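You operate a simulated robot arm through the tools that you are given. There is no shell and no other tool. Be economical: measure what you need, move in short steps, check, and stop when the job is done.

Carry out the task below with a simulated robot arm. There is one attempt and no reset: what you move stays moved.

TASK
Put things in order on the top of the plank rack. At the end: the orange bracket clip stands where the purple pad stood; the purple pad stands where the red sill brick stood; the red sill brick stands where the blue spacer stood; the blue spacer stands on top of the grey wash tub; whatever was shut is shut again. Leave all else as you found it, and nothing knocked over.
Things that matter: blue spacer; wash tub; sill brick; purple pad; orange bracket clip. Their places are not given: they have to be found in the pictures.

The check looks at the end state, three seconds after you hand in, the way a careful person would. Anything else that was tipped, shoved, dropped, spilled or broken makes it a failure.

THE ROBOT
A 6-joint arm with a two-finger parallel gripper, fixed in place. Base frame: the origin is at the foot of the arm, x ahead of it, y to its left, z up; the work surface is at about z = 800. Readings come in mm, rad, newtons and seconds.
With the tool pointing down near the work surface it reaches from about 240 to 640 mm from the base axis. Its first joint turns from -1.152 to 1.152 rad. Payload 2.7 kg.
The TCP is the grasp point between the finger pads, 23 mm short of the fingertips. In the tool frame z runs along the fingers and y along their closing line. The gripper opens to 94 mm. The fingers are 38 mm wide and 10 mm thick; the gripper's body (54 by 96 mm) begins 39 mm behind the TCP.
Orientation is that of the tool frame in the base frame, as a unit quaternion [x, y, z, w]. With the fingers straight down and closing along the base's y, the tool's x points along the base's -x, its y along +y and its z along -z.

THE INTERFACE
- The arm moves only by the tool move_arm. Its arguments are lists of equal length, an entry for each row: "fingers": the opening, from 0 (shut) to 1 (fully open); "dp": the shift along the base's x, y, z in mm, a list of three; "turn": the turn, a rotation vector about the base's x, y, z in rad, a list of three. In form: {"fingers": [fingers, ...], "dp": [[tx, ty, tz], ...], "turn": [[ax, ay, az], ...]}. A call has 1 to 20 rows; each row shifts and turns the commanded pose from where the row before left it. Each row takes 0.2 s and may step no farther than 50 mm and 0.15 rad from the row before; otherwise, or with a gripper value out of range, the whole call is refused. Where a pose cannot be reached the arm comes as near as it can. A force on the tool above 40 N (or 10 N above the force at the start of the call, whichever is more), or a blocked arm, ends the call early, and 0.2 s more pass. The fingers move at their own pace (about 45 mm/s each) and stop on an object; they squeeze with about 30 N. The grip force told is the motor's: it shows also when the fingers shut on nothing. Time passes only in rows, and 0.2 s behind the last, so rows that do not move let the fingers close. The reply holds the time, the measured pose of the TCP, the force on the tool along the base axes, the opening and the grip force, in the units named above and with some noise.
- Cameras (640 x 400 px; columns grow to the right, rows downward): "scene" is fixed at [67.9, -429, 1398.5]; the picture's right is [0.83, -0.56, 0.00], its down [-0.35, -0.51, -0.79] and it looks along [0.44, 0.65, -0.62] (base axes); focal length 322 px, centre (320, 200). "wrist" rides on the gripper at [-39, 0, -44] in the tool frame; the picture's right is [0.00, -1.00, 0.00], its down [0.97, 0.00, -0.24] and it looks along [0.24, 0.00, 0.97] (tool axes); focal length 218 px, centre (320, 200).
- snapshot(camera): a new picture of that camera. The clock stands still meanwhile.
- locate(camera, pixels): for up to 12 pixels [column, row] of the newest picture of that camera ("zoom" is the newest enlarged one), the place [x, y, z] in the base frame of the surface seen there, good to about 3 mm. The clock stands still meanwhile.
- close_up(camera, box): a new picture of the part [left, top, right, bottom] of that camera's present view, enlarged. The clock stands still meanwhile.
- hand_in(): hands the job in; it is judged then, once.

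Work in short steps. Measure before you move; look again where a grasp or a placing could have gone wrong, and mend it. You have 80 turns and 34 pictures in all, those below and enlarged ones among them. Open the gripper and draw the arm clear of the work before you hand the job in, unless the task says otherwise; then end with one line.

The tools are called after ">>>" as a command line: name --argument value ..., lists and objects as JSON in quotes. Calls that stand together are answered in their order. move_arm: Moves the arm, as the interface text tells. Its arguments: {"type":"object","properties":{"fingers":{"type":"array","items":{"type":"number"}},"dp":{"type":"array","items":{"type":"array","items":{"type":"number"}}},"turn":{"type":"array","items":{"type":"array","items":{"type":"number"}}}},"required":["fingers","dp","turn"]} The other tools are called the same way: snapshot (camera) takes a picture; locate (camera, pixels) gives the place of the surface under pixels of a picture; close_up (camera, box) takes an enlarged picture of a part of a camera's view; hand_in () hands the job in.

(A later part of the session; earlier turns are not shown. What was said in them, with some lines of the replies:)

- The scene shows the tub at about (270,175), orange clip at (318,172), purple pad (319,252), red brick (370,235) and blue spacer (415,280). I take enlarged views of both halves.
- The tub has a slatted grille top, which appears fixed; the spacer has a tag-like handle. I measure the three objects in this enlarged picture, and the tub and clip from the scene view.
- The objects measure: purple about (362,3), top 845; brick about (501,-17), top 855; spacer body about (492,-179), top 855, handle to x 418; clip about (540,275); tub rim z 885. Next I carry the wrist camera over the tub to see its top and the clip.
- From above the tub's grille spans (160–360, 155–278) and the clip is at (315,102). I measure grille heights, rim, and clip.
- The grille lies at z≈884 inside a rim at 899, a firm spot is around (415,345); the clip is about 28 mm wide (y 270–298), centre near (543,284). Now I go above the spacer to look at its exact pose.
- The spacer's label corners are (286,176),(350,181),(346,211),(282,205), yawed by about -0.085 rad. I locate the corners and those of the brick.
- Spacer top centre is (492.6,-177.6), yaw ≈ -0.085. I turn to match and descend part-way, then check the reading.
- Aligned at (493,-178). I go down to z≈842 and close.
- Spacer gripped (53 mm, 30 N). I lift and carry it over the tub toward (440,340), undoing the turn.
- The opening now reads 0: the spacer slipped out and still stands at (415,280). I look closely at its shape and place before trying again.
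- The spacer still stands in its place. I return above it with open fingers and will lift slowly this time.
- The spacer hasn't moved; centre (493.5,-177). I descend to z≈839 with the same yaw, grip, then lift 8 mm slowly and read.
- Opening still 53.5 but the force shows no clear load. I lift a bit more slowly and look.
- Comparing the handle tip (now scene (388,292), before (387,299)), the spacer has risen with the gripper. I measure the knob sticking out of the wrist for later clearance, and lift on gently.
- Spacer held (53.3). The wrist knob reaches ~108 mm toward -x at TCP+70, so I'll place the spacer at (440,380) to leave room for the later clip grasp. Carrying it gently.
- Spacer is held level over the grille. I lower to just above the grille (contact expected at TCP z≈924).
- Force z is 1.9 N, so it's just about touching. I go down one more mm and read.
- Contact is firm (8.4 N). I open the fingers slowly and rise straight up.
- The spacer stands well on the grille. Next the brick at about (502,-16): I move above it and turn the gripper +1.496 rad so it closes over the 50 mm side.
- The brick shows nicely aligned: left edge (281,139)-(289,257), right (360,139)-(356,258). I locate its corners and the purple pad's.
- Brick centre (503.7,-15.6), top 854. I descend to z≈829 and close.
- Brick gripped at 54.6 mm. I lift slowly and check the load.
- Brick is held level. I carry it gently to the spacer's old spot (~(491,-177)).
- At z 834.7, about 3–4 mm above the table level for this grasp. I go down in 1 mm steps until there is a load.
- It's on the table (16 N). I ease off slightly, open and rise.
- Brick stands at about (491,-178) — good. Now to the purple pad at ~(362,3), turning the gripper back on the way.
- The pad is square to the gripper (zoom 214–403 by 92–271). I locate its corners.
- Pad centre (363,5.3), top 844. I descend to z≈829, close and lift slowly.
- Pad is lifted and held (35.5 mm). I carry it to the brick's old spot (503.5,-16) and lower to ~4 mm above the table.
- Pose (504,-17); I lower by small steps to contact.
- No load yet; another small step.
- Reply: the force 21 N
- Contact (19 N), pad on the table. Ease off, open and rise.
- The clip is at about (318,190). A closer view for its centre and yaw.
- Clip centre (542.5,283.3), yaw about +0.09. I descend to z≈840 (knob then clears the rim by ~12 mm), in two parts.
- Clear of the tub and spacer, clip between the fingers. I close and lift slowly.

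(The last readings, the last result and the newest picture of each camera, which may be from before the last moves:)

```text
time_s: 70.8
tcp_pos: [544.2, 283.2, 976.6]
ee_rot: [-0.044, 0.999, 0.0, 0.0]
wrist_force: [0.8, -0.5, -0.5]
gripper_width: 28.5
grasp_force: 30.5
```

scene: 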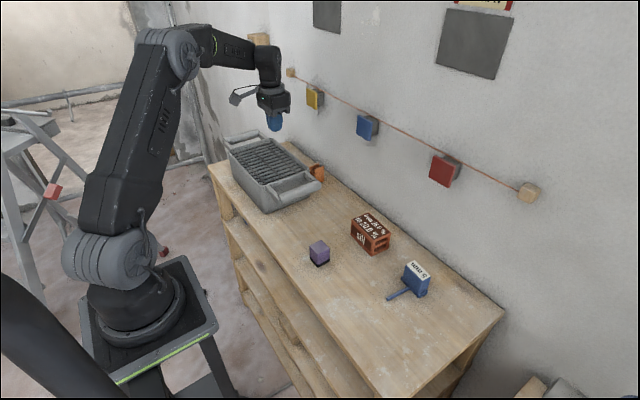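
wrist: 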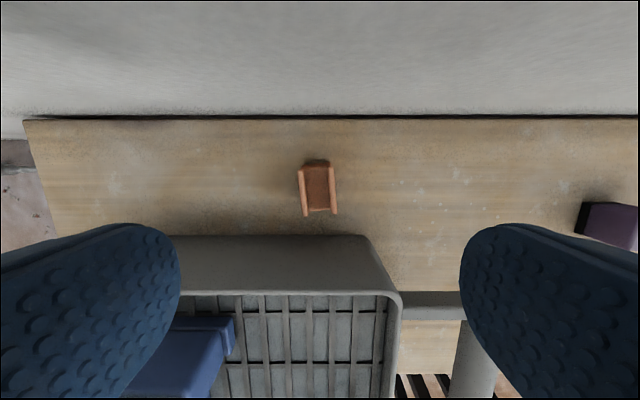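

Clip held (28.5 mm). I carry it to the pad's old spot (363,5) at this height.

>>> move_arm --fingers '[0, 0, 0, 0, 0, 0, 0, 0, 0, 0, 0, 0, 0, 0, 0]' --dp '[[-4, -10, 0], [-10, -17, 0], [-14, -21, 0], [-14, -22, 0], [-14, -22, 0], [-14, -22, 0], [-14, -22, 0], [-14, -22, 0], [-14, -22, 0], [-14, -22, 0], [-14, -22, 0], [-14, -22, 0], [-14, -18, 0], [-8, -10, 0], [-4, -4, 0]]' --turn '[[0, 0, -0.006], [0, 0, -0.006], [0, 0, -0.006], [0, 0, -0.006], [0, 0, -0.006], [0, 0, -0.006], [0, 0, -0.006], [0, 0, -0.006], [0, 0, -0.006], [0, 0, -0.006], [0, 0, -0.006], [0, 0, -0.006], [0, 0, -0.006], [0, 0, -0.006], [0, 0, -0.006]]'

>>> move_arm --fingers '[0, 0, 0, 0, 0, 0, 0, 0, 0, 0, 0, 0, 0]' --dp '[[0, 0, -6], [0, 0, -12], [0, 0, -15], [0, 0, -15], [0, 0, -15], [0, 0, -15], [0, 0, -15], [0, 0, -15], [0, 0, -10], [0, 0, -7], [0, 0, -4], [0, 0, -2], [0, 0, 0]]' --turn '[[0, 0, 0], [0, 0, 0], [0, 0, 0], [0, 0, 0], [0, 0, 0], [0, 0, 0], [0, 0, 0], [0, 0, 0], [0, 0, 0], [0, 0, 0], [0, 0, 0], [0, 0, 0], [0, 0, 0]]'

```text
time_s: 74.0
tcp_pos: [363.4, 7.5, 977.3]
ee_rot: [0.0, 1.0, 0.0, 0.0]
wrist_force: [-0.3, -0.8, 0.0]
gripper_width: 28.6
grasp_force: 30.0
```

```text
time_s: 76.8
tcp_pos: [363.8, 6.5, 846.6]
ee_rot: [0.0, 1.0, 0.0, 0.0]
wrist_force: [0.5, 0.5, -0.5]
gripper_width: 28.6
grasp_force: 29.8
```

About 4 mm remain; I step down to contact.

>>> move_arm --fingers '[0, 0, 0, 0, 0]' --dp '[[0, -1, -1], [0, 0, -1], [0, 0, -1], [0, 0, -0.7], [0, 0, 0]]' --turn '[[0, 0, 0], [0, 0, 0], [0, 0, 0], [0, 0, 0], [0, 0, 0]]'

```text
time_s: 78.0
tcp_pos: [364.2, 3.8, 843.7]
ee_rot: [0.0, 1.0, 0.0, 0.0]
wrist_force: [0.7, 0.2, -0.1]
gripper_width: 28.4
grasp_force: 29.7
```

>>> move_arm --fingers '[0, 0, 0]' --dp '[[0, 0, -0.7], [0, 0, -0.6], [0, 0, 0]]' --turn '[[0, 0, 0], [0, 0, 0], [0, 0, 0]]'

```text
time_s: 78.8
tcp_pos: [363.0, 4.9, 842.7]
ee_rot: [0.0, 1.0, 0.0, 0.001]
wrist_force: [-6.1, 2.4, 18.7]
gripper_width: 28.5
grasp_force: 29.6
```

Contact (18.7 N). Ease off, open, rise straight up and look.

>>> move_arm --fingers '[0, 0.45, 0.6, 0.9, 1, 1, 1, 1, 1, 1, 1, 1]' --dp '[[0, 0, 0.8], [0, 0, 0], [0, 0, 0], [0, 0, 0], [0, 0, 0], [0, 0, 10], [0, 0, 30], [0, 0, 40], [0, 0, 40], [0, 0, 40], [0, 0, 40], [0, 0, 30]]' --turn '[[0, 0, 0], [0, 0, 0], [0, 0, 0], [0, 0, 0], [0, 0, 0], [0, 0, 0], [0, 0, 0], [0, 0, 0], [0, 0, 0], [0, 0, 0], [0, 0, 0], [0, 0, 0]]'

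>>> snapshot --camera "scene"

>>> snapshot --camera "wrist"

```text
time_s: 81.4
tcp_pos: [362.4, 3.1, 1072.9]
ee_rot: [0.001, 1.0, 0.0, 0.0]
wrist_force: [0.2, 0.0, 0.5]
gripper_width: 93.8
grasp_force: 0.0
```

```text
7 pictures are left
```

scene: 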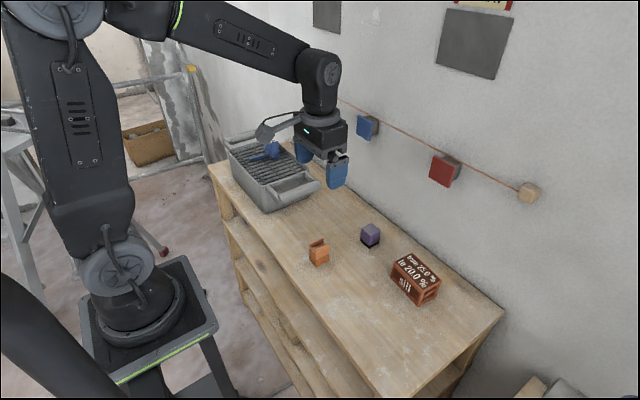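

```text
6 pictures are left
```

wrist: 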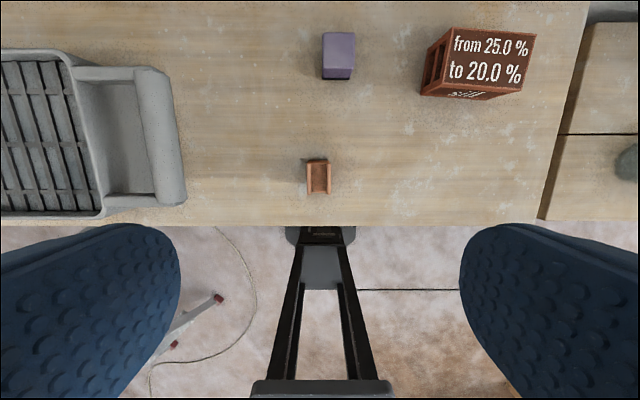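

All four objects stand in their places, and nothing was opened. I draw the arm back to near its starting pose and take a last look at the tub.

>>> move_arm --fingers '[1, 1, 1, 1]' --dp '[[30, -35, 10], [30, -35, 10], [30, -35, 0], [20, -25, 0]]' --turn '[[0, 0, 0], [0, 0, 0], [0, 0, 0], [0, 0, 0]]'

>>> close_up --camera "scene" --box '[210, 120, 460, 310]'

```text
time_s: 82.4
tcp_pos: [478.3, -125.5, 1091.6]
ee_rot: [0.0, 1.0, 0.0, 0.0]
wrist_force: [0.1, -0.5, 0.1]
gripper_width: 94.0
grasp_force: 0.1
```

```text
2.11 times, centred on (335, 215) of scene
```

zoom: 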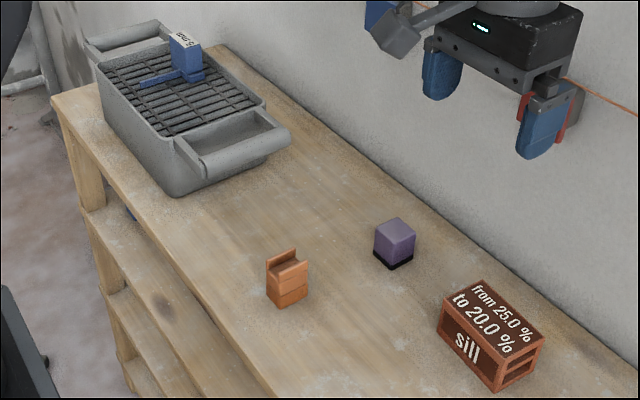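

Everything is upright and in its place, and the gripper is open and clear; I hand in.

>>> hand_in

```text
The job is handed in.
```

The job is handed in: the blue spacer is on the tub, the brick, pad and clip each stand in their new places, nothing tipped over, and nothing had to be opened or shut.
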